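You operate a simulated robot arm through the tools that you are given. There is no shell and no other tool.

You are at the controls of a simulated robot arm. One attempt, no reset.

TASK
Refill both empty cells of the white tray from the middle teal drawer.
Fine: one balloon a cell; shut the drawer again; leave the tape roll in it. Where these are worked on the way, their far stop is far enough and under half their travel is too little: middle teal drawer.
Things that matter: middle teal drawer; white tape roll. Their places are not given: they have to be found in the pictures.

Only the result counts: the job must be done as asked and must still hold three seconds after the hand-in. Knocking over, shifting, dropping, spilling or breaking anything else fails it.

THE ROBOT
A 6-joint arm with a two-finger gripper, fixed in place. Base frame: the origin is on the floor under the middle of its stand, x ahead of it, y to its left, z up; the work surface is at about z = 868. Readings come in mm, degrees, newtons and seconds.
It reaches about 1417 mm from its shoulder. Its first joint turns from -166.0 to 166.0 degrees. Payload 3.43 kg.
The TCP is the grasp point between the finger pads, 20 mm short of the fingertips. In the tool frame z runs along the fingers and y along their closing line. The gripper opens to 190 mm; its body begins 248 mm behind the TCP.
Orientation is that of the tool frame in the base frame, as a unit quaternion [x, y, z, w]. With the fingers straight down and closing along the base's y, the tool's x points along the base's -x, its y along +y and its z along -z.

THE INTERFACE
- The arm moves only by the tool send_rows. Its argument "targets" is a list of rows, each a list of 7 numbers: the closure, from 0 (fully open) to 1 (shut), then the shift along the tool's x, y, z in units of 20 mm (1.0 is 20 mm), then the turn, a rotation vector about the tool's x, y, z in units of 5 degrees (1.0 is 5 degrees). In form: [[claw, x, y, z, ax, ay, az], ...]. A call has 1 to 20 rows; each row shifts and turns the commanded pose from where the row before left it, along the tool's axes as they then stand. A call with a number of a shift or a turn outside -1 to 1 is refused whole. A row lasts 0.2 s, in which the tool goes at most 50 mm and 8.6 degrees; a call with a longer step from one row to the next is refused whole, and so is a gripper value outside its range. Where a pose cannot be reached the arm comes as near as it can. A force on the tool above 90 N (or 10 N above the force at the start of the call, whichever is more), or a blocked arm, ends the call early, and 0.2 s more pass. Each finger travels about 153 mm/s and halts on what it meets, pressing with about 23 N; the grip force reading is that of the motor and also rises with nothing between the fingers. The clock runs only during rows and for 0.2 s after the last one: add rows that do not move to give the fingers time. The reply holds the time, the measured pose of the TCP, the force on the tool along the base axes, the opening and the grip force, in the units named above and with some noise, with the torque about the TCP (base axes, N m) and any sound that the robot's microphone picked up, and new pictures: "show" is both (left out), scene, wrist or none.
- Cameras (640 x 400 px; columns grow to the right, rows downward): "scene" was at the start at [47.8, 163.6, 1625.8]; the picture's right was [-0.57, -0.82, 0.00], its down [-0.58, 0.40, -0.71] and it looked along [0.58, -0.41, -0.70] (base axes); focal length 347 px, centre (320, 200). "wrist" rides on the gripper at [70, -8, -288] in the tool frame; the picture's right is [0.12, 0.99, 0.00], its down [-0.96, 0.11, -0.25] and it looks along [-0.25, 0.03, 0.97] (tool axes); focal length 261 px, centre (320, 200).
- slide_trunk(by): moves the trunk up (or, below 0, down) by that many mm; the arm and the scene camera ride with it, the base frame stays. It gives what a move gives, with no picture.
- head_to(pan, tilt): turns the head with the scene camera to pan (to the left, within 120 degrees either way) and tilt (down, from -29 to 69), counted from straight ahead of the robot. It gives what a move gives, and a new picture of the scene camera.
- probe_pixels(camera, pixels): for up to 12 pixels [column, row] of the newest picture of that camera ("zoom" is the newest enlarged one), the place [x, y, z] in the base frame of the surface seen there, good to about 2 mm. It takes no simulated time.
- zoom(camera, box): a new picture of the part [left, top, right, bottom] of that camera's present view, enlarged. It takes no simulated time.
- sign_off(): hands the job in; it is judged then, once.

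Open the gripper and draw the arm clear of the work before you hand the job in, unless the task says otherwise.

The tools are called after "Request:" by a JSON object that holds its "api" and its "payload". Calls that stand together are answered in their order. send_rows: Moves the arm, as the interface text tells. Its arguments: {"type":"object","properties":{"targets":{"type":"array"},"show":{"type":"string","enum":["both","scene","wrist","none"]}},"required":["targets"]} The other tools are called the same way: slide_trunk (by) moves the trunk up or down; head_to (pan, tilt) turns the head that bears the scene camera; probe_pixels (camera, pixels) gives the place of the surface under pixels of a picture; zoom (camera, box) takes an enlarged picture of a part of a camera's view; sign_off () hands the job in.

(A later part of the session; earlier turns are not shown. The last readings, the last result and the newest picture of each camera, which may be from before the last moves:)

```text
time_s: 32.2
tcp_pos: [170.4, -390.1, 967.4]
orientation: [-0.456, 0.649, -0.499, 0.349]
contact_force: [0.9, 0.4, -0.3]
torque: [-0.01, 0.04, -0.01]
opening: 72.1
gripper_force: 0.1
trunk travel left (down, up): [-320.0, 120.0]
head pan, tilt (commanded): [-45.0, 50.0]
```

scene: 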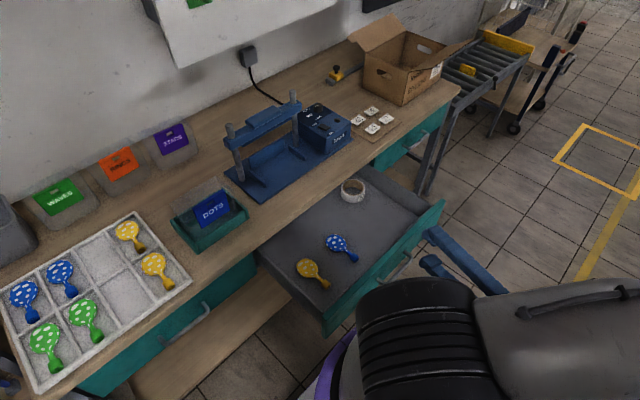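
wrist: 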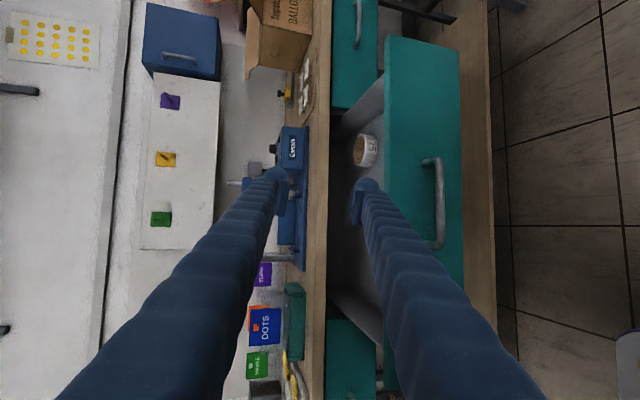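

All clear above the drawer. I move forward 100 mm at this height and pitch the hand back to vertical.

Request:
{"api": "send_rows", "payload": {"targets": [[0.62, -0.339, -0.243, 0.909, 0, 0, 0], [0.62, -0.339, -0.243, 0.909, 0, 0, 0], [0.62, -0.339, -0.243, 0.909, 0, 0, 0], [0.62, -0.339, -0.243, 0.909, 0, 0, 0], [0.62, -0.339, -0.243, 0.909, 0, 0, 0], [0.62, 0, 0, 0, -1, 0, 0], [0.62, 0, 0, 0, -1, 0, 0], [0.62, 0, 0, 0, -1, 0, 0], [0.62, 0, 0, 0, -1, 0, 0], [0.62, 0, 0, 0, -1, 0, 0], [0.62, 0, 0, 0, -1, 0, 0], [0.62, 0, 0, 0, -1, 0, 0], [0.62, 0, 0, 0, -1, 0, 0], [0.62, 0, 0, 0, -1, 0, 0], [0.62, 0, 0, 0, -1, 0, 0], [0.62, 0, 0, 0, -1, 0, 0], [0.62, 0, 0, 0, -1, 0, 0], [0.62, 0, 0, 0, -1, 0, 0], [0.62, 0, 0, 0, -1, 0, 0], [0.62, 0, 0, 0, -1, 0, 0]]}}

```text
time_s: 36.5
tcp_pos: [252.2, -461.7, 914.8]
orientation: [-0.548, 0.835, -0.035, 0.036]
contact_force: [-0.9, 0.6, -0.9]
torque: [-0.12, -0.12, -0.02]
opening: 72.4
gripper_force: 0.0
out of reach, approached as far as the arm can: row 6, 7, 8, 9, 10, 11, 20
trunk travel left (down, up): [-320.0, 120.0]
head pan, tilt (commanded): [-45.0, 50.0]
```

scene: 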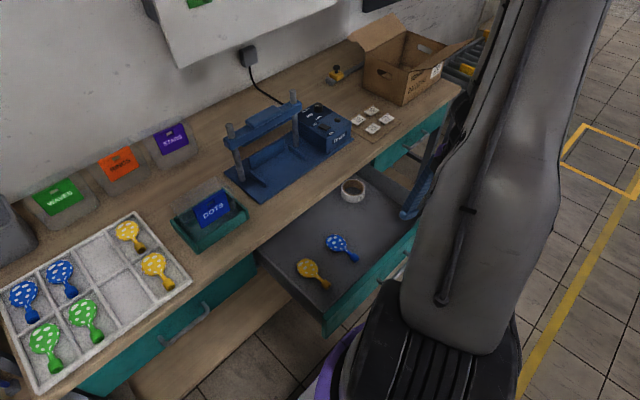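
wrist: 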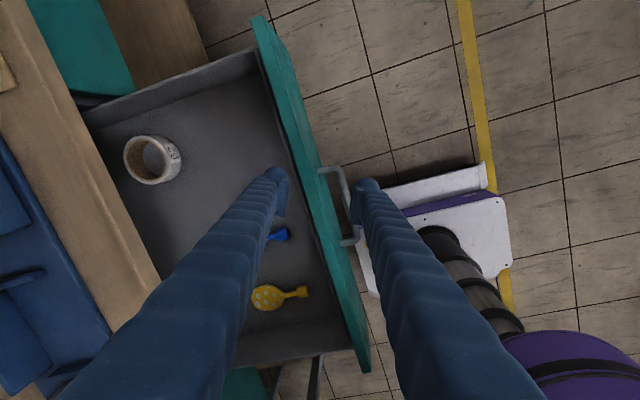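

The pose near the shoulder was too close for the arm to reach fully; TCP is at (252,-462,915), tips still above the drawer front. I raise the trunk by the remaining 120 mm to gain room.

Request:
{"api": "slide_trunk", "payload": {"by": 120}}

```text
time_s: 38.0
tcp_pos: [246.5, -459.1, 1033.6]
orientation: [-0.574, 0.818, -0.029, 0.034]
contact_force: [0.1, -0.1, 0.1]
torque: [0.01, 0.01, 0.01]
opening: 72.1
gripper_force: 0.1
trunk travel left (down, up): [-440.0, 0.0]
head pan, tilt (commanded): [-45.0, 50.0]
```

Now I shift outward along +x over the drawer at this height to bring the arm back to a comfortable reach.

Request:
{"api": "send_rows", "payload": {"targets": [[0.62, 0, 0, 0, 0, 0, 0], [0.62, -0.339, -0.94, 0, 0, 0, 0], [0.62, -0.339, -0.94, 0, 0, 0, 0], [0.62, -0.339, -0.94, 0, 0, 0, 0], [0.62, -0.339, -0.94, 0, 0, 0, 0], [0.62, -0.339, -0.94, 0, 0, 0, 0], [0.62, 0, 0, 0, 0, 0, 0]]}}

```text
time_s: 39.5
tcp_pos: [344.2, -457.5, 1043.8]
orientation: [-0.574, 0.818, -0.029, 0.033]
contact_force: [-0.3, -0.2, -0.3]
torque: [0.01, 0.0, -0.01]
opening: 72.3
gripper_force: 0.0
trunk travel left (down, up): [-440.0, 0.0]
head pan, tilt (commanded): [-45.0, 50.0]
```

scene: 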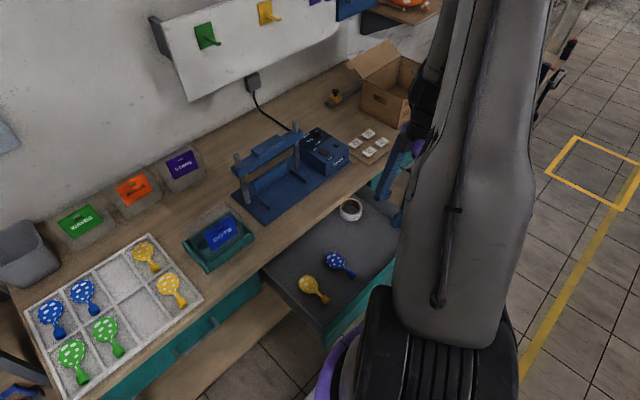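
wrist: 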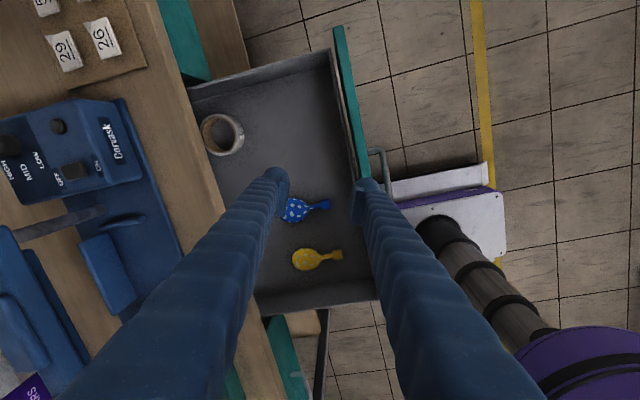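

The arm now tracks again with a 5° leftover tilt. I remove the tilt and turn the hand +70° back so the fingers close along y.

Request:
{"api": "send_rows", "payload": {"targets": [[0.62, 0, 0, 0, -1, 0, 0], [0.62, 0, 0, 0, 0, 0, 1], [0.62, 0, 0, 0, 0, 0, 1], [0.62, 0, 0, 0, 0, 0, 1], [0.62, 0, 0, 0, 0, 0, 1], [0.62, 0, 0, 0, 0, 0, 1], [0.62, 0, 0, 0, 0, 0, 1], [0.62, 0, 0, 0, 0, 0, 1], [0.62, 0, 0, 0, 0, 0, 1], [0.62, 0, 0, 0, 0, 0, 1], [0.62, 0, 0, 0, 0, 0, 1], [0.62, 0, 0, 0, 0, 0, 1], [0.62, 0, 0, 0, 0, 0, 1], [0.62, 0, 0, 0, 0, 0, 1], [0.62, 0, 0, 0, 0, 0, 1]]}}

```text
time_s: 42.8
tcp_pos: [343.7, -454.5, 1039.4]
orientation: [0.0, 1.0, 0.003, 0.03]
contact_force: [-0.5, 0.6, -1.8]
torque: [0.03, 0.01, -0.02]
opening: 72.1
gripper_force: 0.0
out of reach, approached as far as the arm can: row 1
trunk travel left (down, up): [-440.0, 0.0]
head pan, tilt (commanded): [-45.0, 50.0]
```

scene: 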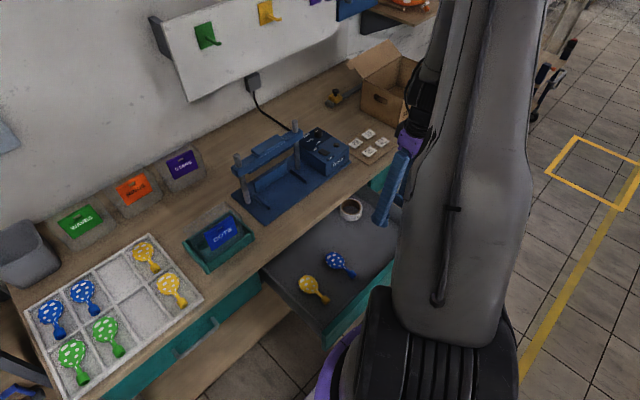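
wrist: 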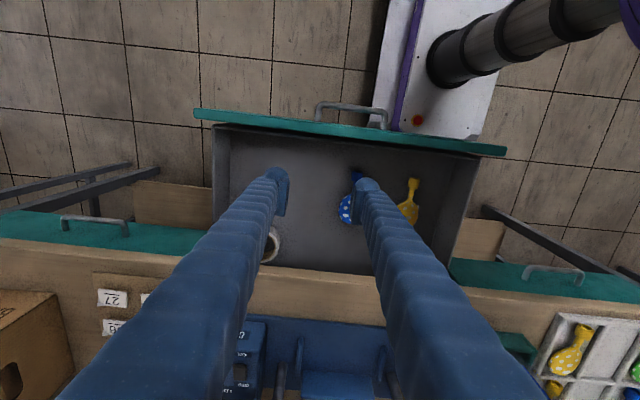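

There is a 3.4° tilt left about y. I move over the blue balloon at about (425,-357) and take out that tilt.

Request:
{"api": "send_rows", "payload": {"targets": [[0.62, -0.8, 0.97, 0.2, 0, 0, 0], [0.62, -0.8, 0.97, 0.2, 0, 0, 0], [0.62, -0.8, 0.97, 0.2, 0, 0, 0], [0.62, -0.8, 0.97, 0.2, 0, 0, 0], [0.62, -0.8, 0.97, 0.2, 0, 0, 0], [0.62, 0, 0, 0, 0, 0.69, 0], [0.62, 0, 0, 0, 0, 0, 0]]}}

```text
time_s: 44.4
tcp_pos: [418.5, -352.5, 1017.2]
orientation: [-0.002, 1.0, 0.008, 0.015]
contact_force: [1.2, -0.4, 0.0]
torque: [0.04, 0.01, -0.01]
opening: 72.1
gripper_force: 0.2
out of reach, approached as far as the arm can: row 6
trunk travel left (down, up): [-440.0, 0.0]
head pan, tilt (commanded): [-45.0, 50.0]
```

scene: 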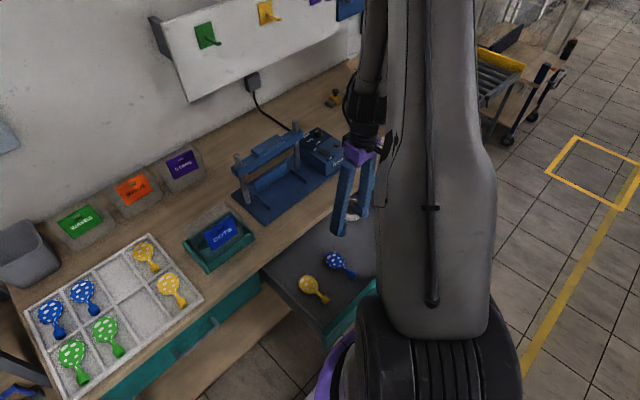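
wrist: 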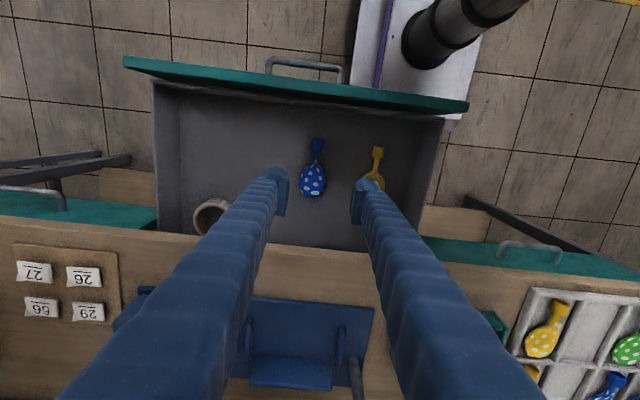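

The balloon lies along x between the fingers (blue at (313,170) in the wrist view). Lowering increases the arm's reach margin, so I descend to about z=857 and then remove the remaining tilt.

Request:
{"api": "send_rows", "payload": {"targets": [[0.62, 0, 0, 1, 0, 0, 0], [0.62, 0, 0, 1, 0, 0, 0], [0.62, 0, 0, 1, 0, 0, 0], [0.62, 0, 0, 1, 0, 0, 0], [0.62, 0, 0, 1, 0, 0, 0], [0.62, 0, 0, 1, 0, 0, 0], [0.62, 0, 0, 1, 0, 0, 0], [0.62, 0, 0, 1, 0, 0, 0], [0.62, 0, 0, 0, 0.18, 0.34, 0], [0.62, 0, 0, 0, 0, 0, 0]]}}

```text
time_s: 46.5
tcp_pos: [422.3, -357.5, 868.0]
orientation: [-0.001, 1.0, -0.003, -0.013]
contact_force: [0.4, -0.3, 1.0]
torque: [-0.03, 0.02, 0.02]
opening: 72.3
gripper_force: 0.0
out of reach, approached as far as the arm can: row 1, 5, 6, 7, 8
trunk travel left (down, up): [-440.0, 0.0]
head pan, tilt (commanded): [-45.0, 50.0]
```

scene: 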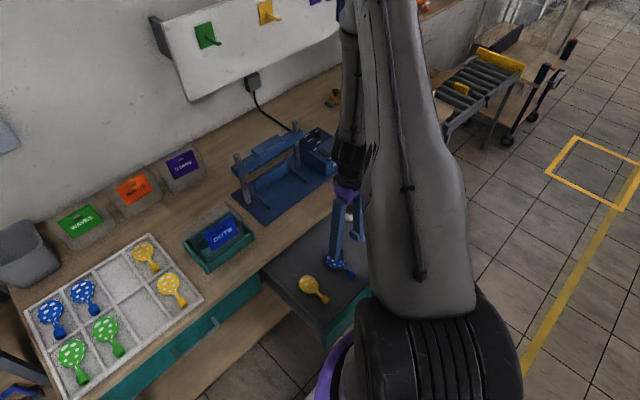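
wrist: 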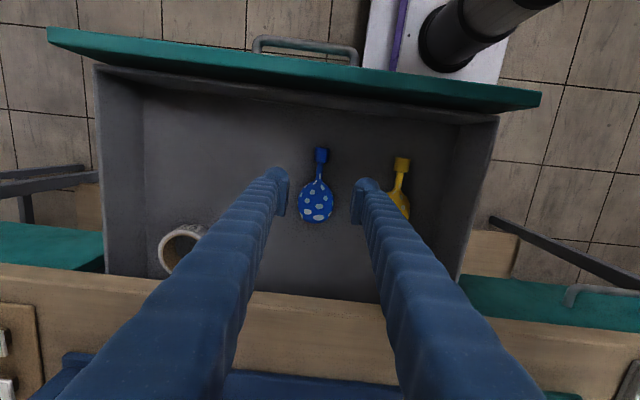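

The hand hangs over the blue balloon with about 1.5° opposite tilt now. I'll measure both balloons' outlines from above before descending.

Request:
{"api": "zoom", "payload": {"camera": "wrist", "box": [270, 130, 430, 240]}}

Request:
{"api": "probe_pixels", "payload": {"camera": "wrist", "pixels": [[321, 148], [321, 155], [320, 163], [319, 170], [318, 177], [316, 185], [316, 200], [316, 220], [300, 202], [332, 200], [402, 158], [398, 185]]}}

```text
3.64 times, centred on (350, 185) of wrist
```

zoom: 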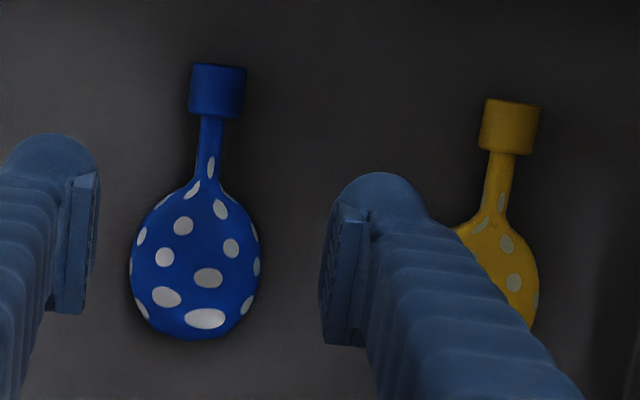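

```text
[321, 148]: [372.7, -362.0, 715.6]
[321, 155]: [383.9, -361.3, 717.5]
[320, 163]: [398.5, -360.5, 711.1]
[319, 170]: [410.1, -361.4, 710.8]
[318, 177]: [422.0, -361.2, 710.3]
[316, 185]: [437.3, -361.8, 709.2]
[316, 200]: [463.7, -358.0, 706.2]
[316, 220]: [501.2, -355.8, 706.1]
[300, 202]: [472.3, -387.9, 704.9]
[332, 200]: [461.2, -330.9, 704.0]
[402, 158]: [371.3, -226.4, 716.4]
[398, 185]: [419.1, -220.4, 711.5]
```

Blue balloon: nozzle x≈370–397, slim neck x≈397–426 (y≈-361), head to x≈503, about 57 mm wide. The tray cells are only about 90 mm wide, so gripping at the slim neck lets the fingers enter the cell; I straighten the hand, centre on the neck at (411,-361) and descend to TCP z≈725.

Request:
{"api": "send_rows", "payload": {"targets": [[0.65, 0, 0, 0, 0, -0.3, 0], [0.7, 0.54, -0.19, 0, 0, 0, 0], [0.7, 0, 0, 1, 0, 0, 0], [0.7, 0, 0, 1, 0, 0, 0], [0.7, 0, 0, 1, 0, 0, 0], [0.7, 0, 0, 1, 0, 0, 0], [0.7, 0, 0, 1, 0, 0, 0], [0.7, 0, 0, 1, 0, 0, 0], [0.7, 0, 0, 0.6, 0, 0, 0], [0.7, 0, 0, 0, 0, 0, 0]]}}

```text
time_s: 48.8
tcp_pos: [437.8, -384.3, 748.0]
orientation: [-0.001, 1.0, -0.006, -0.011]
contact_force: [0.2, -0.1, -1.0]
torque: [-0.01, 0.0, 0.01]
opening: 57.0
gripper_force: 0.1
out of reach, approached as far as the arm can: row 3, 4, 5, 6, 7, 8, 9
trunk travel left (down, up): [-440.0, 0.0]
head pan, tilt (commanded): [-45.0, 50.0]
```

scene: 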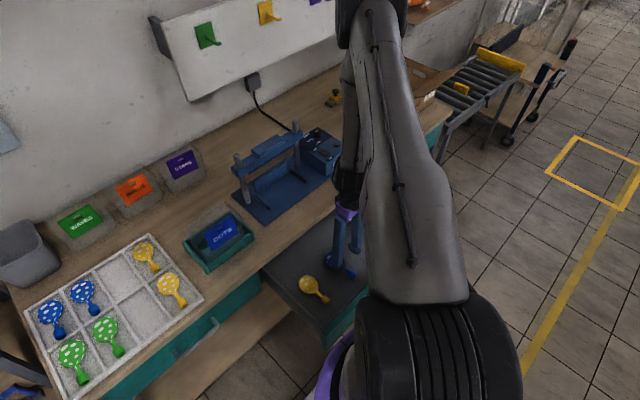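
wrist: 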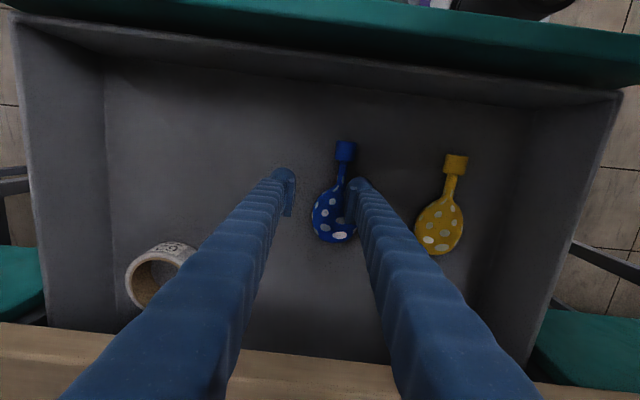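

The arm was pushed off target to (438,-384,748), so some joint limit is active in this posture. I'll probe the arm's links to understand its posture before doing anything else.

Request:
{"api": "probe_pixels", "payload": {"camera": "scene", "pixels": [[370, 5], [350, 20], [395, 10], [355, 60], [352, 120], [350, 180], [345, 210], [400, 100], [410, 200], [420, 280], [390, 340], [480, 360]]}}

Request:
{"api": "head_to", "payload": {"pan": -45, "tilt": 20}}

```text
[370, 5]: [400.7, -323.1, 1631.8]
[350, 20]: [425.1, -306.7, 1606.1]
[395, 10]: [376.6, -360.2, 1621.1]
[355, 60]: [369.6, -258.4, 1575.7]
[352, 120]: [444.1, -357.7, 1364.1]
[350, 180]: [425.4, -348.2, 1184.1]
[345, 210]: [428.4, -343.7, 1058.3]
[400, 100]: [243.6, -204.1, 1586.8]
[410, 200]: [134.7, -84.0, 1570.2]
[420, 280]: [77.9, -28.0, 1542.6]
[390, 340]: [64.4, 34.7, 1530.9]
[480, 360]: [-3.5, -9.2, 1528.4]
```

```text
time_s: 49.7
tcp_pos: [436.6, -385.1, 748.6]
orientation: [-0.002, 1.0, -0.006, -0.011]
contact_force: [-0.2, 0.4, -0.9]
torque: [-0.02, 0.02, 0.02]
opening: 56.9
gripper_force: 0.1
trunk travel left (down, up): [-440.0, 0.0]
head pan, tilt (commanded): [-45.0, 20.0]
```

scene: 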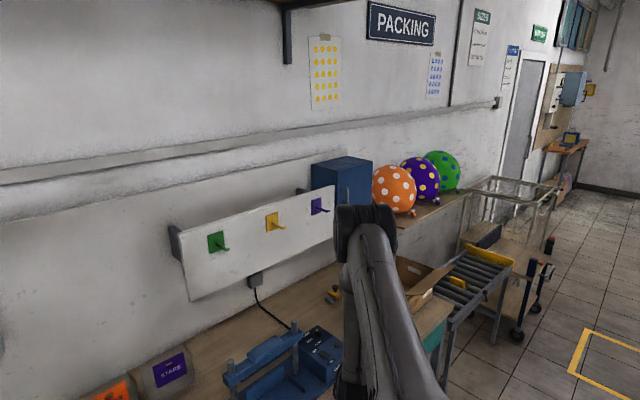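

The elbow is straight above the wrist: with the trunk this high, the forearm and hand are nearly aligned, which seems to hit a wrist limit. I'll lift out of the drawer, moving slightly outward, and then lower the trunk so the forearm slants more.

Request:
{"api": "send_rows", "payload": {"targets": [[0.7, 0, 0, -1, 0, 0, 0], [0.7, 0, 0, -1, 0, 0, 0], [0.7, 0, 0, -1, 0, 0, 0], [0.7, 0, 0, -1, 0, 0, 0], [0.7, 0, 0, -1, 0, 0, 0], [0.7, -0.3, -0.4, -1, 0, 0, 0], [0.7, -0.3, -0.4, -1, 0, 0, 0], [0.7, -0.3, -0.4, -1, 0, 0, 0], [0.7, -0.3, -0.4, -1, 0, 0, 0], [0.7, -0.3, -0.4, -1, 0, 0, 0], [0.7, -0.3, -0.4, -1, 0, 0, 0], [0.7, -0.3, -0.4, -1, 0, 0, 0], [0.7, 0, 0, -1, 0, 0, 0], [0.7, 0, 0, -1, 0, 0, 0]]}}

```text
time_s: 52.7
tcp_pos: [460.3, -429.4, 973.0]
orientation: [-0.001, 1.0, -0.004, -0.002]
contact_force: [-0.2, 0.7, 0.2]
torque: [-0.02, -0.01, -0.03]
opening: 57.1
gripper_force: 0.0
out of reach, approached as far as the arm can: row 1, 6, 7, 8, 9
trunk travel left (down, up): [-440.0, 0.0]
head pan, tilt (commanded): [-45.0, 20.0]
```

scene: 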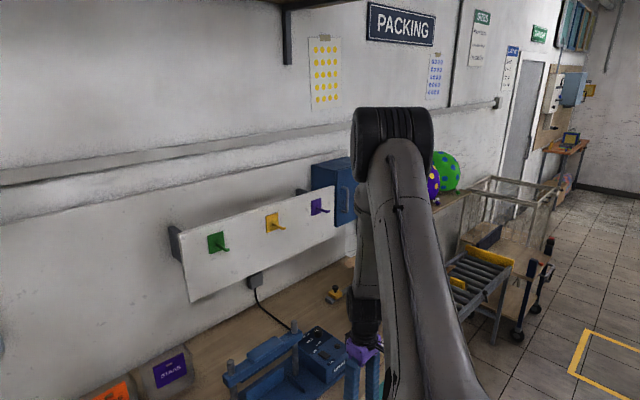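
wrist: 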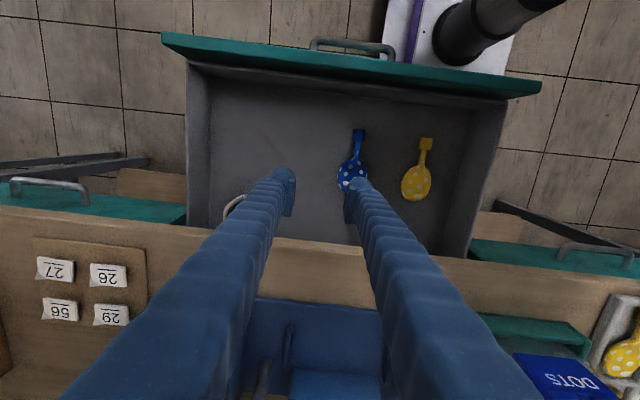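

The hand is vertical again at (460,-429,973). I lower the trunk by 160 mm, which brings the tips to about z=793, still above everything in the drawer.

Request:
{"api": "slide_trunk", "payload": {"by": -160}}

Request:
{"api": "head_to", "payload": {"pan": -45, "tilt": 48}}

```text
time_s: 54.5
tcp_pos: [460.9, -430.8, 812.2]
orientation: [-0.002, 1.0, -0.005, -0.002]
contact_force: [-0.6, -0.4, 1.0]
torque: [-0.03, -0.02, 0.0]
opening: 56.9
gripper_force: 0.0
trunk travel left (down, up): [-280.0, 160.0]
head pan, tilt (commanded): [-45.0, 20.0]
```

```text
time_s: 55.5
tcp_pos: [460.0, -429.5, 812.4]
orientation: [-0.001, 1.0, -0.004, -0.003]
contact_force: [-0.1, 0.5, -0.6]
torque: [0.01, 0.0, 0.03]
opening: 56.9
gripper_force: 0.0
trunk travel left (down, up): [-280.0, 160.0]
head pan, tilt (commanded): [-45.0, 48.0]
```

scene: 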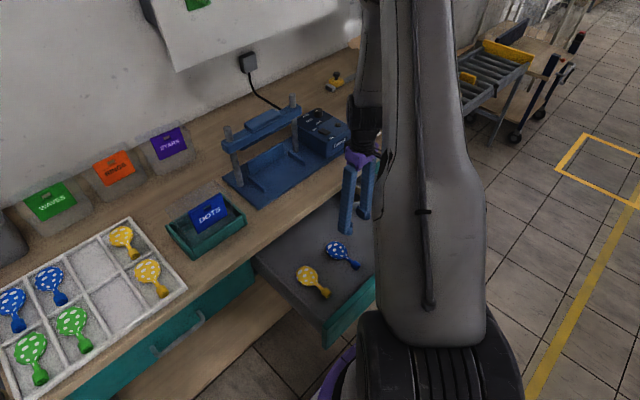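

TCP is at (460,-430,812) with tips above the drawer contents. I move laterally toward the blue neck at (411.5,-361) at this height and check that the arm follows.

Request:
{"api": "send_rows", "payload": {"targets": [[0.7, 0.61, 0.86, 0, 0, 0, 0], [0.7, 0.61, 0.86, 0, 0, 0, 0], [0.7, 0.61, 0.86, 0, 0, 0, 0], [0.7, 0.61, 0.86, 0, 0, 0, 0], [0.7, 0, 0, 0, 0, 0, 0]]}}

```text
time_s: 56.7
tcp_pos: [413.5, -360.1, 810.7]
orientation: [-0.002, 1.0, -0.005, 0.0]
contact_force: [0.0, 0.6, -0.6]
torque: [-0.01, 0.01, 0.01]
opening: 57.0
gripper_force: 0.0
trunk travel left (down, up): [-280.0, 160.0]
head pan, tilt (commanded): [-45.0, 48.0]
```

scene: 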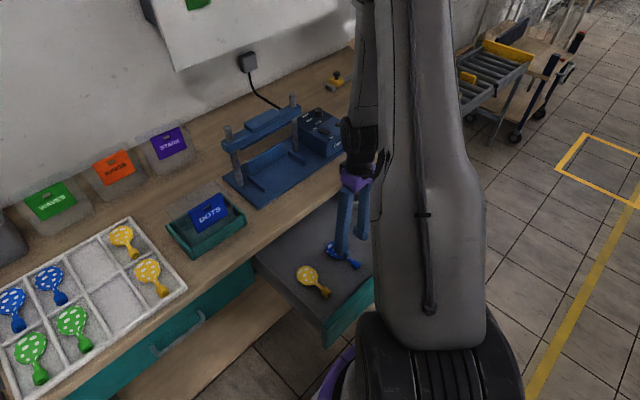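
wrist: 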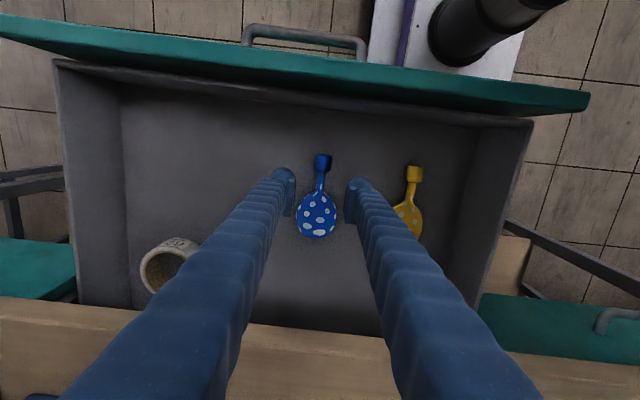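

No limit now; the hand is vertical over the blue neck. I descend to about z=735 and check again.

Request:
{"api": "send_rows", "payload": {"targets": [[0.7, 0.1, -0.05, 1, 0, 0, 0], [0.7, 0, 0, 1, 0, 0, 0], [0.7, 0, 0, 1, 0, 0, 0], [0.7, 0, 0, 0.75, 0, 0, 0], [0.7, 0, 0, 0, 0, 0, 0]]}}

```text
time_s: 57.9
tcp_pos: [406.0, -364.4, 763.0]
orientation: [0.007, 1.0, -0.005, -0.008]
contact_force: [-0.7, 0.6, -0.3]
torque: [0.03, 0.02, 0.06]
opening: 57.0
gripper_force: 0.0
out of reach, approached as far as the arm can: row 3, 4
trunk travel left (down, up): [-280.0, 160.0]
head pan, tilt (commanded): [-45.0, 48.0]
```

scene: 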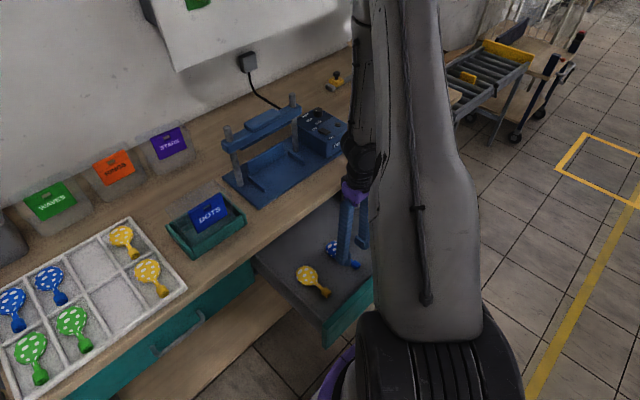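
wrist: 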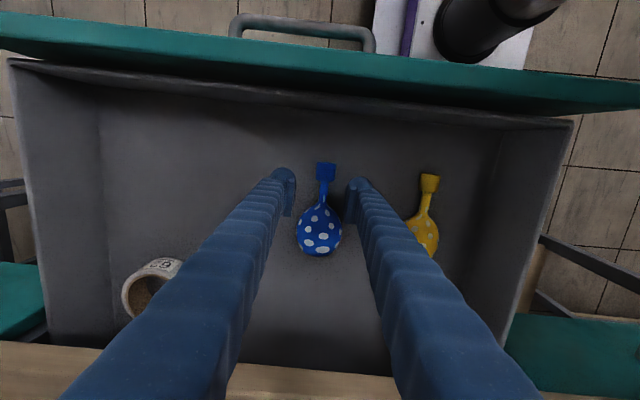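

The same limit shows up at z≈765 here, so it scales with the trunk height. I go up 120 mm and lower the trunk by 120 mm more.

Request:
{"api": "send_rows", "payload": {"targets": [[0.7, 0, 0, -1, 0, 0, 0], [0.7, 0, 0, -1, 0, 0, 0], [0.7, 0, 0, -1, 0, 0, 0], [0.7, 0, 0, -1, 0, 0, 0], [0.7, 0, 0, -1, 0, 0, 0], [0.7, 0, 0, -1, 0, 0, 0], [0.7, 0, 0, 0, 0, 0, 0]], "show": "none"}}

Request:
{"api": "slide_trunk", "payload": {"by": -120}}

```text
time_s: 59.5
tcp_pos: [404.4, -365.4, 853.1]
orientation: [-0.001, 1.0, -0.005, -0.003]
contact_force: [-0.6, 0.4, 0.4]
torque: [-0.02, 0.02, -0.02]
opening: 56.9
gripper_force: 0.0
out of reach, approached as far as the arm can: row 1, 2, 3
trunk travel left (down, up): [-280.0, 160.0]
head pan, tilt (commanded): [-45.0, 48.0]
```

```text
time_s: 61.0
tcp_pos: [404.6, -367.4, 733.6]
orientation: [-0.002, 1.0, -0.005, -0.002]
contact_force: [0.6, 0.5, 0.8]
torque: [-0.01, 0.0, 0.02]
opening: 56.8
gripper_force: 0.0
trunk travel left (down, up): [-160.0, 280.0]
head pan, tilt (commanded): [-45.0, 48.0]
```

The tips are now just beside the nozzle at TCP (404.6,-367.4,733.6) with no contact force. I centre on the neck at (411.5,-361) and take a picture.

Request:
{"api": "send_rows", "payload": {"targets": [[0.7, -0.35, 0.31, 0, -0.1, 0, 0], [0.7, 0, 0, 0, 0, 0, 0]]}}

Request:
{"api": "zoom", "payload": {"camera": "wrist", "box": [240, 120, 400, 280]}}

```text
time_s: 61.6
tcp_pos: [411.1, -360.1, 734.4]
orientation: [-0.001, 1.0, 0.0, -0.002]
contact_force: [0.7, -1.2, 0.1]
torque: [-0.01, 0.03, 0.03]
opening: 57.1
gripper_force: 0.1
trunk travel left (down, up): [-160.0, 280.0]
head pan, tilt (commanded): [-45.0, 48.0]
```

scene: 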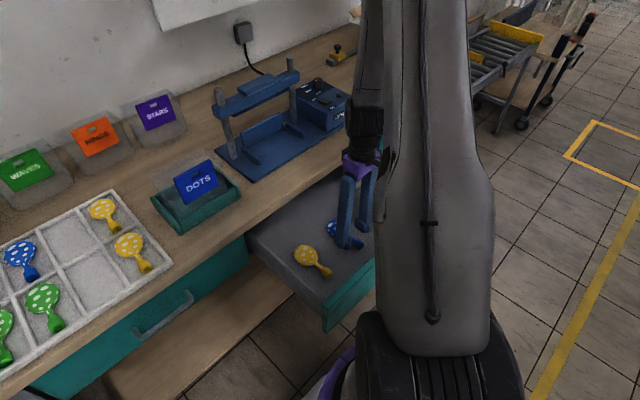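
wrist: 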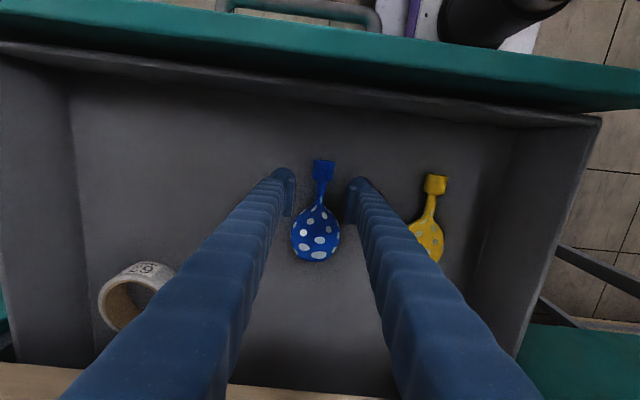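

```text
2.50 times, centred on (320, 200) of wrist
```

zoom: 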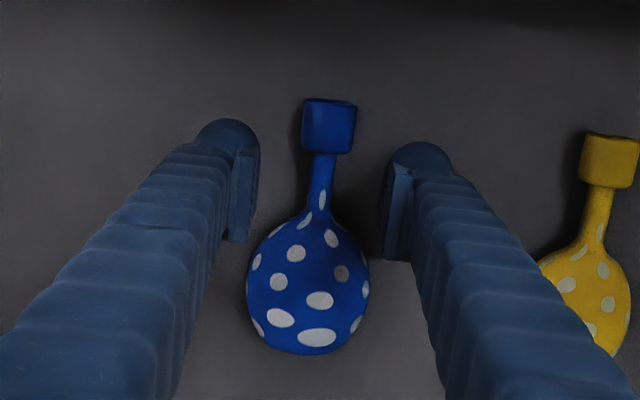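

The pads bracket the neck neatly. I lower the last 20 mm (tips about 4 mm above the drawer floor) and close gently on the neck.

Request:
{"api": "send_rows", "payload": {"targets": [[0.7, 0, 0, 0.5, 0, 0, 0], [0.7, 0, -0.04, 0.5, 0, 0, 0], [0.8, 0, 0, 0, 0, 0, 0], [0.9, 0, 0, 0, 0, 0, 0], [1.0, 0, 0, 0, 0, 0, 0], [1.0, 0, 0, 0, 0, 0, 0]]}}

Request:
{"api": "zoom", "payload": {"camera": "wrist", "box": [240, 120, 400, 280]}}

```text
time_s: 63.0
tcp_pos: [410.8, -362.8, 713.7]
orientation: [-0.001, 1.0, 0.0, -0.002]
contact_force: [-0.5, -0.2, 0.1]
torque: [0.03, 0.01, -0.02]
opening: 22.3
gripper_force: 13.7
trunk travel left (down, up): [-160.0, 280.0]
head pan, tilt (commanded): [-45.0, 48.0]
```

scene: 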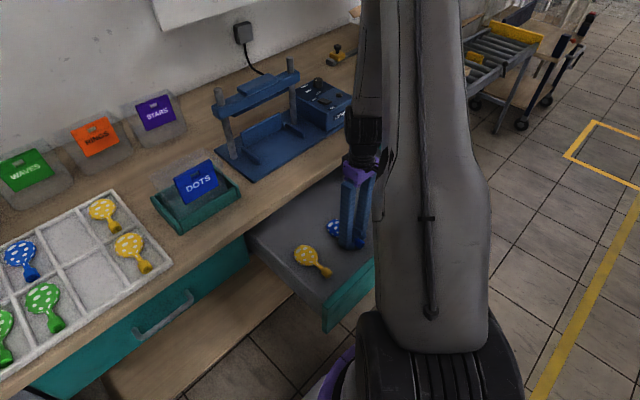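
wrist: 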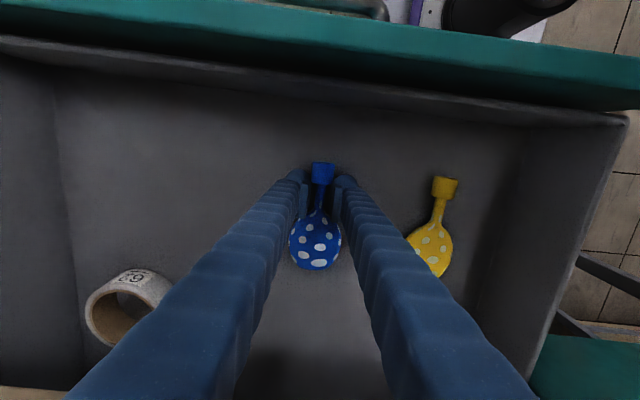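

```text
2.50 times, centred on (320, 200) of wrist
```

zoom: 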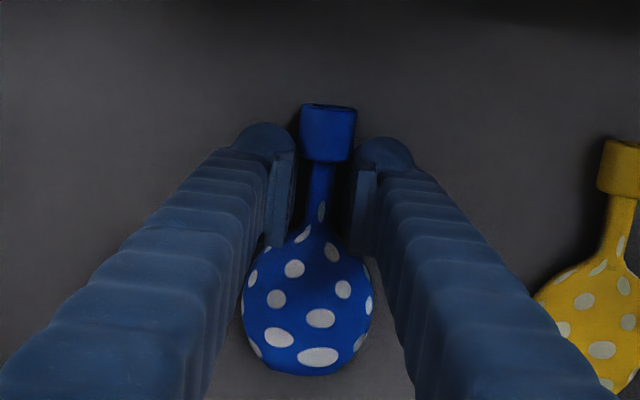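

The opening reads 22 mm with a light grip force, possibly still closing. I hold for a moment to see where the fingers settle.

Request:
{"api": "send_rows", "payload": {"targets": [[1.0, 0, 0, 0, 0, 0, 0], [1.0, 0, 0, 0, 0, 0, 0], [1.0, 0, 0, 0, 0, 0, 0]]}}

Request:
{"api": "zoom", "payload": {"camera": "wrist", "box": [240, 120, 400, 280]}}

```text
time_s: 63.8
tcp_pos: [410.2, -361.7, 711.9]
orientation: [-0.002, 1.0, 0.001, -0.002]
contact_force: [-1.0, -0.5, 0.6]
torque: [0.01, 0.02, 0.01]
opening: 22.1
gripper_force: 13.6
trunk travel left (down, up): [-160.0, 280.0]
head pan, tilt (commanded): [-45.0, 48.0]
```

scene: 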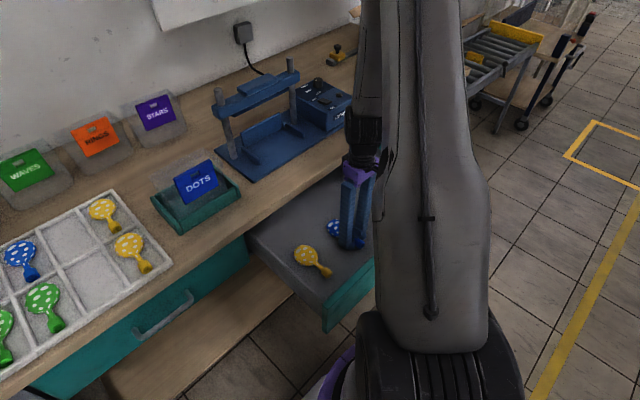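
wrist: 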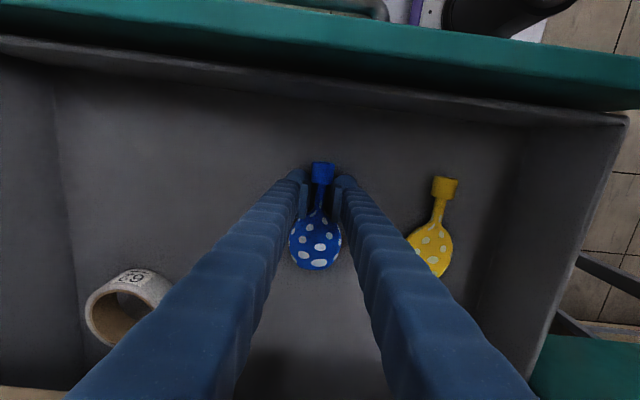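

```text
2.50 times, centred on (320, 200) of wrist
```

zoom: 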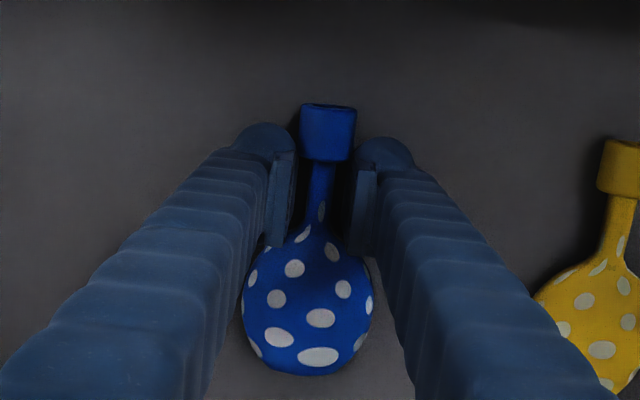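

The fingers settled at 22 mm: the pads are wedged between the nozzle and the head's shoulders. I test the hold by lifting slowly about 16 mm.

Request:
{"api": "send_rows", "payload": {"targets": [[1.0, 0, 0, -0.2, 0, 0, 0], [1.0, 0, 0, -0.3, 0, 0, 0], [1.0, 0, 0, -0.3, 0, 0, 0], [1.0, 0, 0, 0, 0, 0, 0]]}}

Request:
{"api": "zoom", "payload": {"camera": "wrist", "box": [240, 120, 400, 280]}}

Request:
{"api": "probe_pixels", "payload": {"camera": "wrist", "pixels": [[322, 165], [322, 175], [320, 205], [316, 230], [315, 255], [316, 268], [298, 245], [336, 245]]}}

```text
time_s: 64.8
tcp_pos: [410.4, -361.9, 728.9]
orientation: [-0.002, 1.0, 0.0, -0.003]
contact_force: [-0.8, 0.0, -0.2]
torque: [-0.01, -0.01, -0.02]
opening: 21.9
gripper_force: 14.3
trunk travel left (down, up): [-160.0, 280.0]
head pan, tilt (commanded): [-45.0, 48.0]
```

scene: 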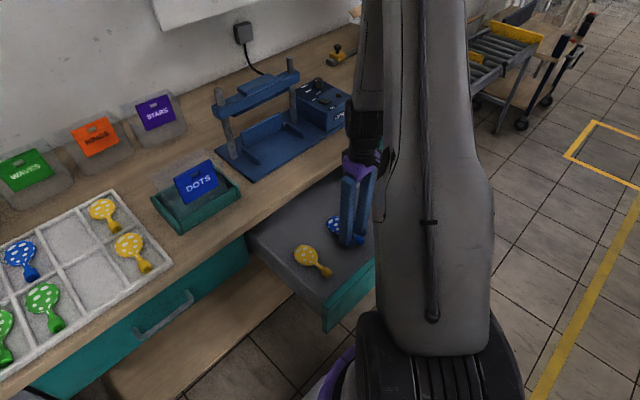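
wrist: 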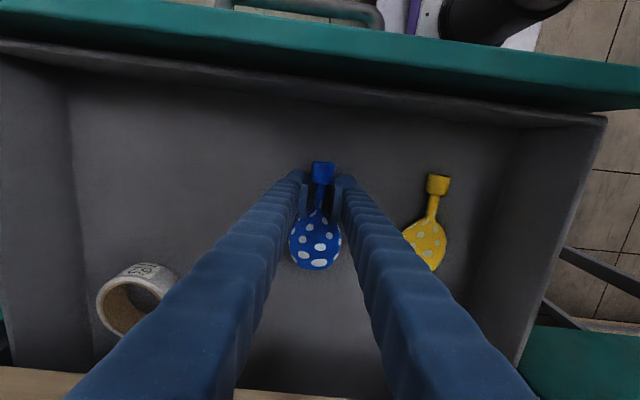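

```text
2.50 times, centred on (320, 200) of wrist
```

zoom: 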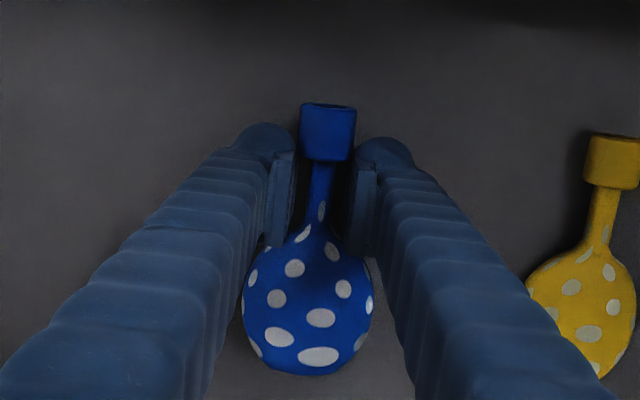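

```text
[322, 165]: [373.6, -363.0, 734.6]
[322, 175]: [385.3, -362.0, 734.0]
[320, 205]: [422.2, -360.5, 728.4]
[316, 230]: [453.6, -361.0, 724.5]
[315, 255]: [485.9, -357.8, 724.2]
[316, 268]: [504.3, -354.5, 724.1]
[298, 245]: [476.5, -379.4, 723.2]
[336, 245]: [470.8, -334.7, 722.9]
```

The balloon came up cleanly with the gripper (nozzle top 734, head 724, no tilt). Before carrying it across, I'll probe the heights of the press fixture and the DOTS bin on the way.

Request:
{"api": "probe_pixels", "payload": {"camera": "scene", "pixels": [[220, 93], [293, 62], [255, 80], [250, 187], [222, 150], [345, 120], [185, 178], [212, 162], [200, 170], [180, 232], [240, 190], [160, 155]]}}

```text
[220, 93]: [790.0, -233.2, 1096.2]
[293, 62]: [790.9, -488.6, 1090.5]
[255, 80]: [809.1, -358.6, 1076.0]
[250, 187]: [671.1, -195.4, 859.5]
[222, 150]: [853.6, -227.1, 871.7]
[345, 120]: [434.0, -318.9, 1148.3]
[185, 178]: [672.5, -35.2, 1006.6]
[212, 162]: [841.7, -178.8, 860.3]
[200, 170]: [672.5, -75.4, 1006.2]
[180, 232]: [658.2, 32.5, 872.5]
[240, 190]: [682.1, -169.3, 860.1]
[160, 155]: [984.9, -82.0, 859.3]
```

The DOTS card tops out at z≈1006 and the fixture posts at z≈1096 (x≈790). I raise the balloon straight up to about z=1080.

Request:
{"api": "send_rows", "payload": {"targets": [[1.0, 0, 0, -0.5, 0, 0, 0], [1.0, 0, 0, -1, 0, 0, 0], [1.0, 0, 0, -1, 0, 0, 0], [1.0, 0, 0, -1, 0, 0, 0], [1.0, 0, 0, -1, 0, 0, 0], [1.0, 0, 0, -1, 0, 0, 0], [1.0, 0, 0, -1, 0, 0, 0], [1.0, 0, 0, -1, 0, 0, 0], [1.0, 0, 0, -1, 0, 0, 0], [1.0, 0, 0, -1, 0, 0, 0], [1.0, 0, 0, -1, 0, 0, 0], [1.0, 0, 0, -1, 0, 0, 0], [1.0, 0, 0, -1, 0, 0, 0], [1.0, 0, 0, -1, 0, 0, 0], [1.0, 0, 0, -1, 0, 0, 0], [1.0, 0, 0, -1, 0, 0, 0], [1.0, 0, 0, -1, 0, 0, 0], [1.0, 0, 0, -1, 0, 0, 0]]}}

```text
time_s: 68.6
tcp_pos: [411.5, -362.0, 1078.2]
orientation: [-0.001, 1.0, 0.0, -0.002]
contact_force: [0.6, -0.8, 0.7]
torque: [-0.03, -0.01, -0.02]
opening: 22.1
gripper_force: 13.6
trunk travel left (down, up): [-160.0, 280.0]
head pan, tilt (commanded): [-45.0, 48.0]
```

scene: 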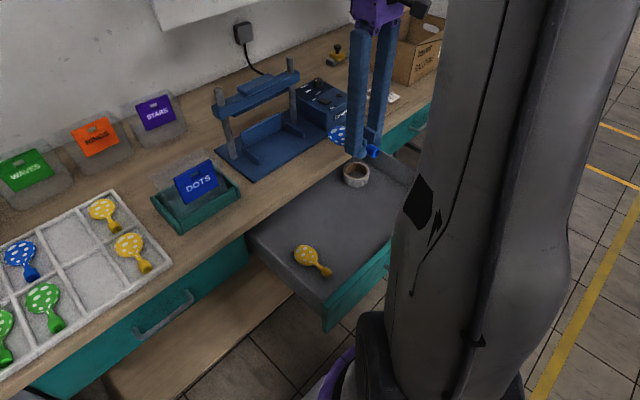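
wrist: 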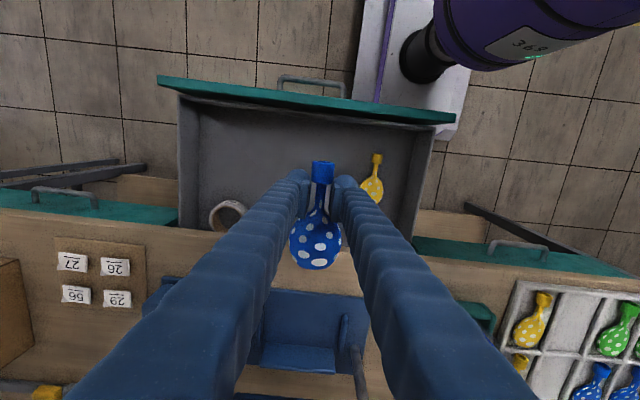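

The balloon is held steadily at z=1078. I carry it across in an arc in front of the fixture and over the DOTS bin toward (631, 38).

Request:
{"api": "send_rows", "payload": {"targets": [[1.0, -0.75, 1, 0, 0, 0, 0], [1.0, -0.75, 1, 0, 0, 0, 0], [1.0, -0.75, 1, 0, 0, 0, 0], [1.0, -0.75, 1, 0, 0, 0, 0], [1.0, -0.75, 1, 0, 0, 0, 0], [1.0, -0.75, 1, 0, 0, 0, 0], [1.0, -0.75, 1, 0, 0, 0, 0], [1.0, -0.75, 1, 0, 0, 0, 0], [1.0, -0.75, 1, 0, 0, 0, 0], [1.0, -0.75, 1, 0, 0, 0, 0], [1.0, -0.35, 1, 0, 0, 0, 0], [1.0, -0.35, 1, 0, 0, 0, 0], [1.0, -0.35, 1, 0, 0, 0, 0], [1.0, -0.35, 1, 0, 0, 0, 0], [1.0, -0.35, 1, 0, 0, 0, 0], [1.0, -0.35, 1, 0, 0, 0, 0], [1.0, -0.35, 1, 0, 0, 0, 0], [1.0, -0.35, 1, 0, 0, 0, 0], [1.0, -0.35, 1, 0, 0, 0, 0], [1.0, -0.35, 1, 0, 0, 0, 0]]}}

Request:
{"api": "head_to", "payload": {"pan": -10, "tilt": 45}}

```text
time_s: 72.8
tcp_pos: [633.6, 41.9, 1076.1]
orientation: [-0.001, 1.0, 0.0, -0.002]
contact_force: [0.4, -0.2, 0.4]
torque: [-0.01, 0.01, -0.01]
opening: 21.9
gripper_force: 14.6
trunk travel left (down, up): [-160.0, 280.0]
head pan, tilt (commanded): [-45.0, 48.0]
```

scene: 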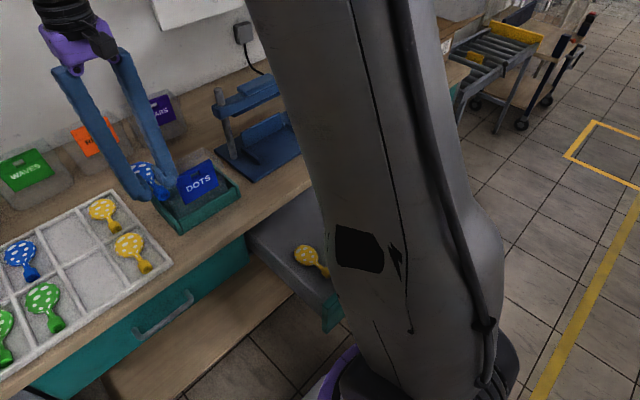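
wrist: 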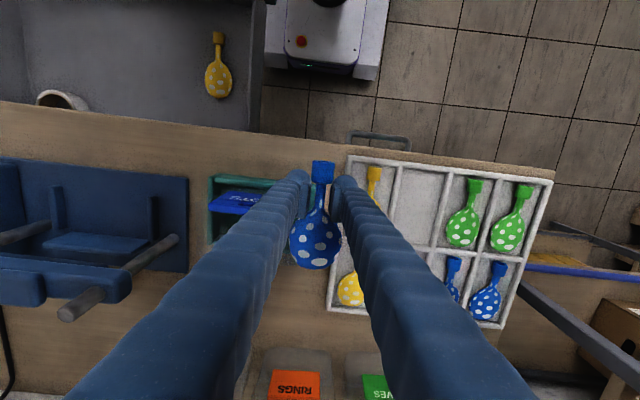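

```text
time_s: 73.8
tcp_pos: [632.2, 41.0, 1077.0]
orientation: [-0.002, 1.0, 0.001, -0.002]
contact_force: [0.2, 0.7, 0.3]
torque: [0.01, 0.02, 0.0]
opening: 22.1
gripper_force: 14.1
trunk travel left (down, up): [-160.0, 280.0]
head pan, tilt (commanded): [-10.0, 45.0]
```

scene: 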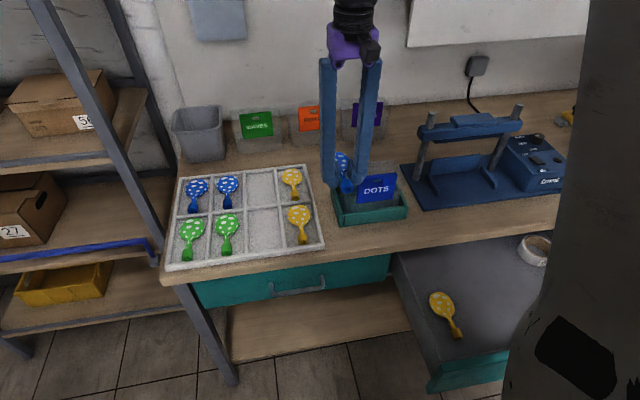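

Good view now: the balloon is above the DOTS bin and the tray is at (245,215). I move on over the far empty cell at (809, 234.5).

Request:
{"api": "send_rows", "payload": {"targets": [[1.0, -0.885, 0.97, 0, 0, 0, 0], [1.0, -0.885, 0.97, 0, 0, 0, 0], [1.0, -0.885, 0.97, 0, 0, 0, 0], [1.0, -0.885, 0.97, 0, 0, 0, 0], [1.0, -0.885, 0.97, 0, 0, 0, 0], [1.0, -0.885, 0.97, 0, 0, 0, 0], [1.0, -0.885, 0.97, 0, 0, 0, 0], [1.0, -0.885, 0.97, 0, 0, 0, 0], [1.0, -0.885, 0.97, 0, 0, 0, 0], [1.0, -0.885, 0.97, 0, 0, 0, 0], [1.0, 0, 0, 0, 0, 0, 0]]}}

Request:
{"api": "zoom", "payload": {"camera": "scene", "box": [150, 140, 350, 280]}}

```text
time_s: 76.2
tcp_pos: [805.8, 235.6, 1076.4]
orientation: [-0.001, 1.0, -0.002, -0.002]
contact_force: [-0.2, -0.1, 0.6]
torque: [-0.08, -0.02, 0.03]
opening: 21.7
gripper_force: 14.3
trunk travel left (down, up): [-160.0, 280.0]
head pan, tilt (commanded): [-10.0, 45.0]
```

scene: 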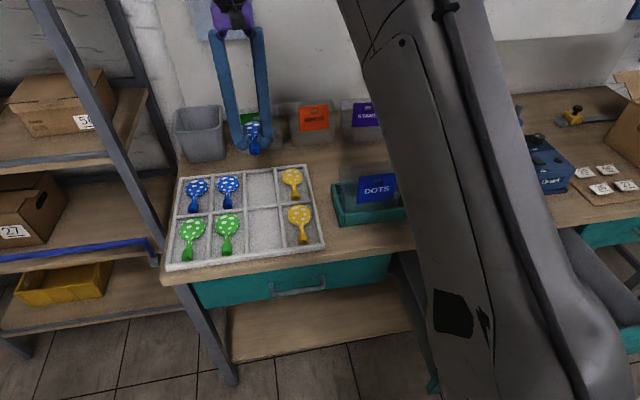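
wrist: 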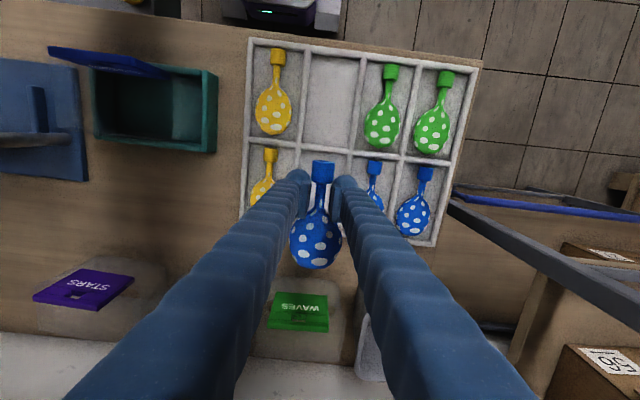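

```text
2.86 times, centred on (250, 210) of scene
```

zoom: 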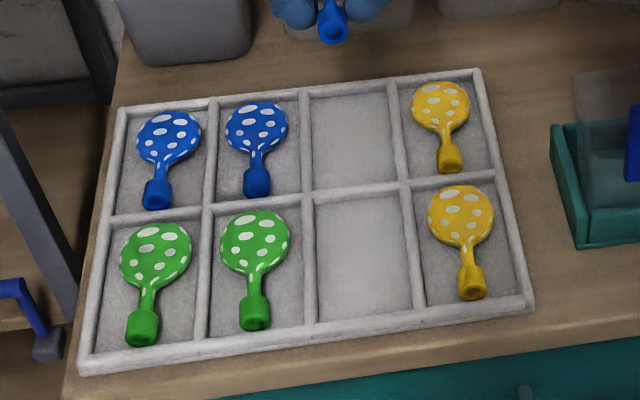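

I now have a clear view of the empty cells in the zoom picture. I'll probe the wall lines and cell floors for accurate placement.

Request:
{"api": "probe_pixels", "payload": {"camera": "zoom", "pixels": [[350, 88], [352, 97], [357, 192], [360, 183], [360, 202], [307, 140], [398, 135], [313, 260], [415, 250], [370, 316], [368, 305], [355, 140]]}}

Request:
{"api": "probe_pixels", "payload": {"camera": "wrist", "pixels": [[330, 52], [330, 60], [328, 140], [328, 148], [304, 100], [309, 100], [356, 100], [350, 100], [279, 50], [280, 65], [274, 132], [270, 150]]}}

```text
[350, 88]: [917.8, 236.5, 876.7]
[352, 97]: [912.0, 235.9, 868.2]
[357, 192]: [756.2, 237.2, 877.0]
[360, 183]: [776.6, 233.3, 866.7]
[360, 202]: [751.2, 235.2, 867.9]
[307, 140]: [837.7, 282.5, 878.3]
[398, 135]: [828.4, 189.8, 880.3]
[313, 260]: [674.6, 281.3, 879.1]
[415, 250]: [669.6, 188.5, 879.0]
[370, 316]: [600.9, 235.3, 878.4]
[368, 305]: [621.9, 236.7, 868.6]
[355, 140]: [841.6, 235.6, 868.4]
```

```text
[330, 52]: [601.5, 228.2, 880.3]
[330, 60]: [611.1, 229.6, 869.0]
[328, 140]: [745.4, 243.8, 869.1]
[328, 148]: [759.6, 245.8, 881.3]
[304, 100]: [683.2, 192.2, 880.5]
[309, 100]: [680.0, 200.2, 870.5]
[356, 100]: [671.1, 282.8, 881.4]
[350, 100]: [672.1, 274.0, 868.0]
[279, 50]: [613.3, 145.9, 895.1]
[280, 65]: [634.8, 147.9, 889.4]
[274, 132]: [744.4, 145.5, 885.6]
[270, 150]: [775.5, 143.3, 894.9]
```

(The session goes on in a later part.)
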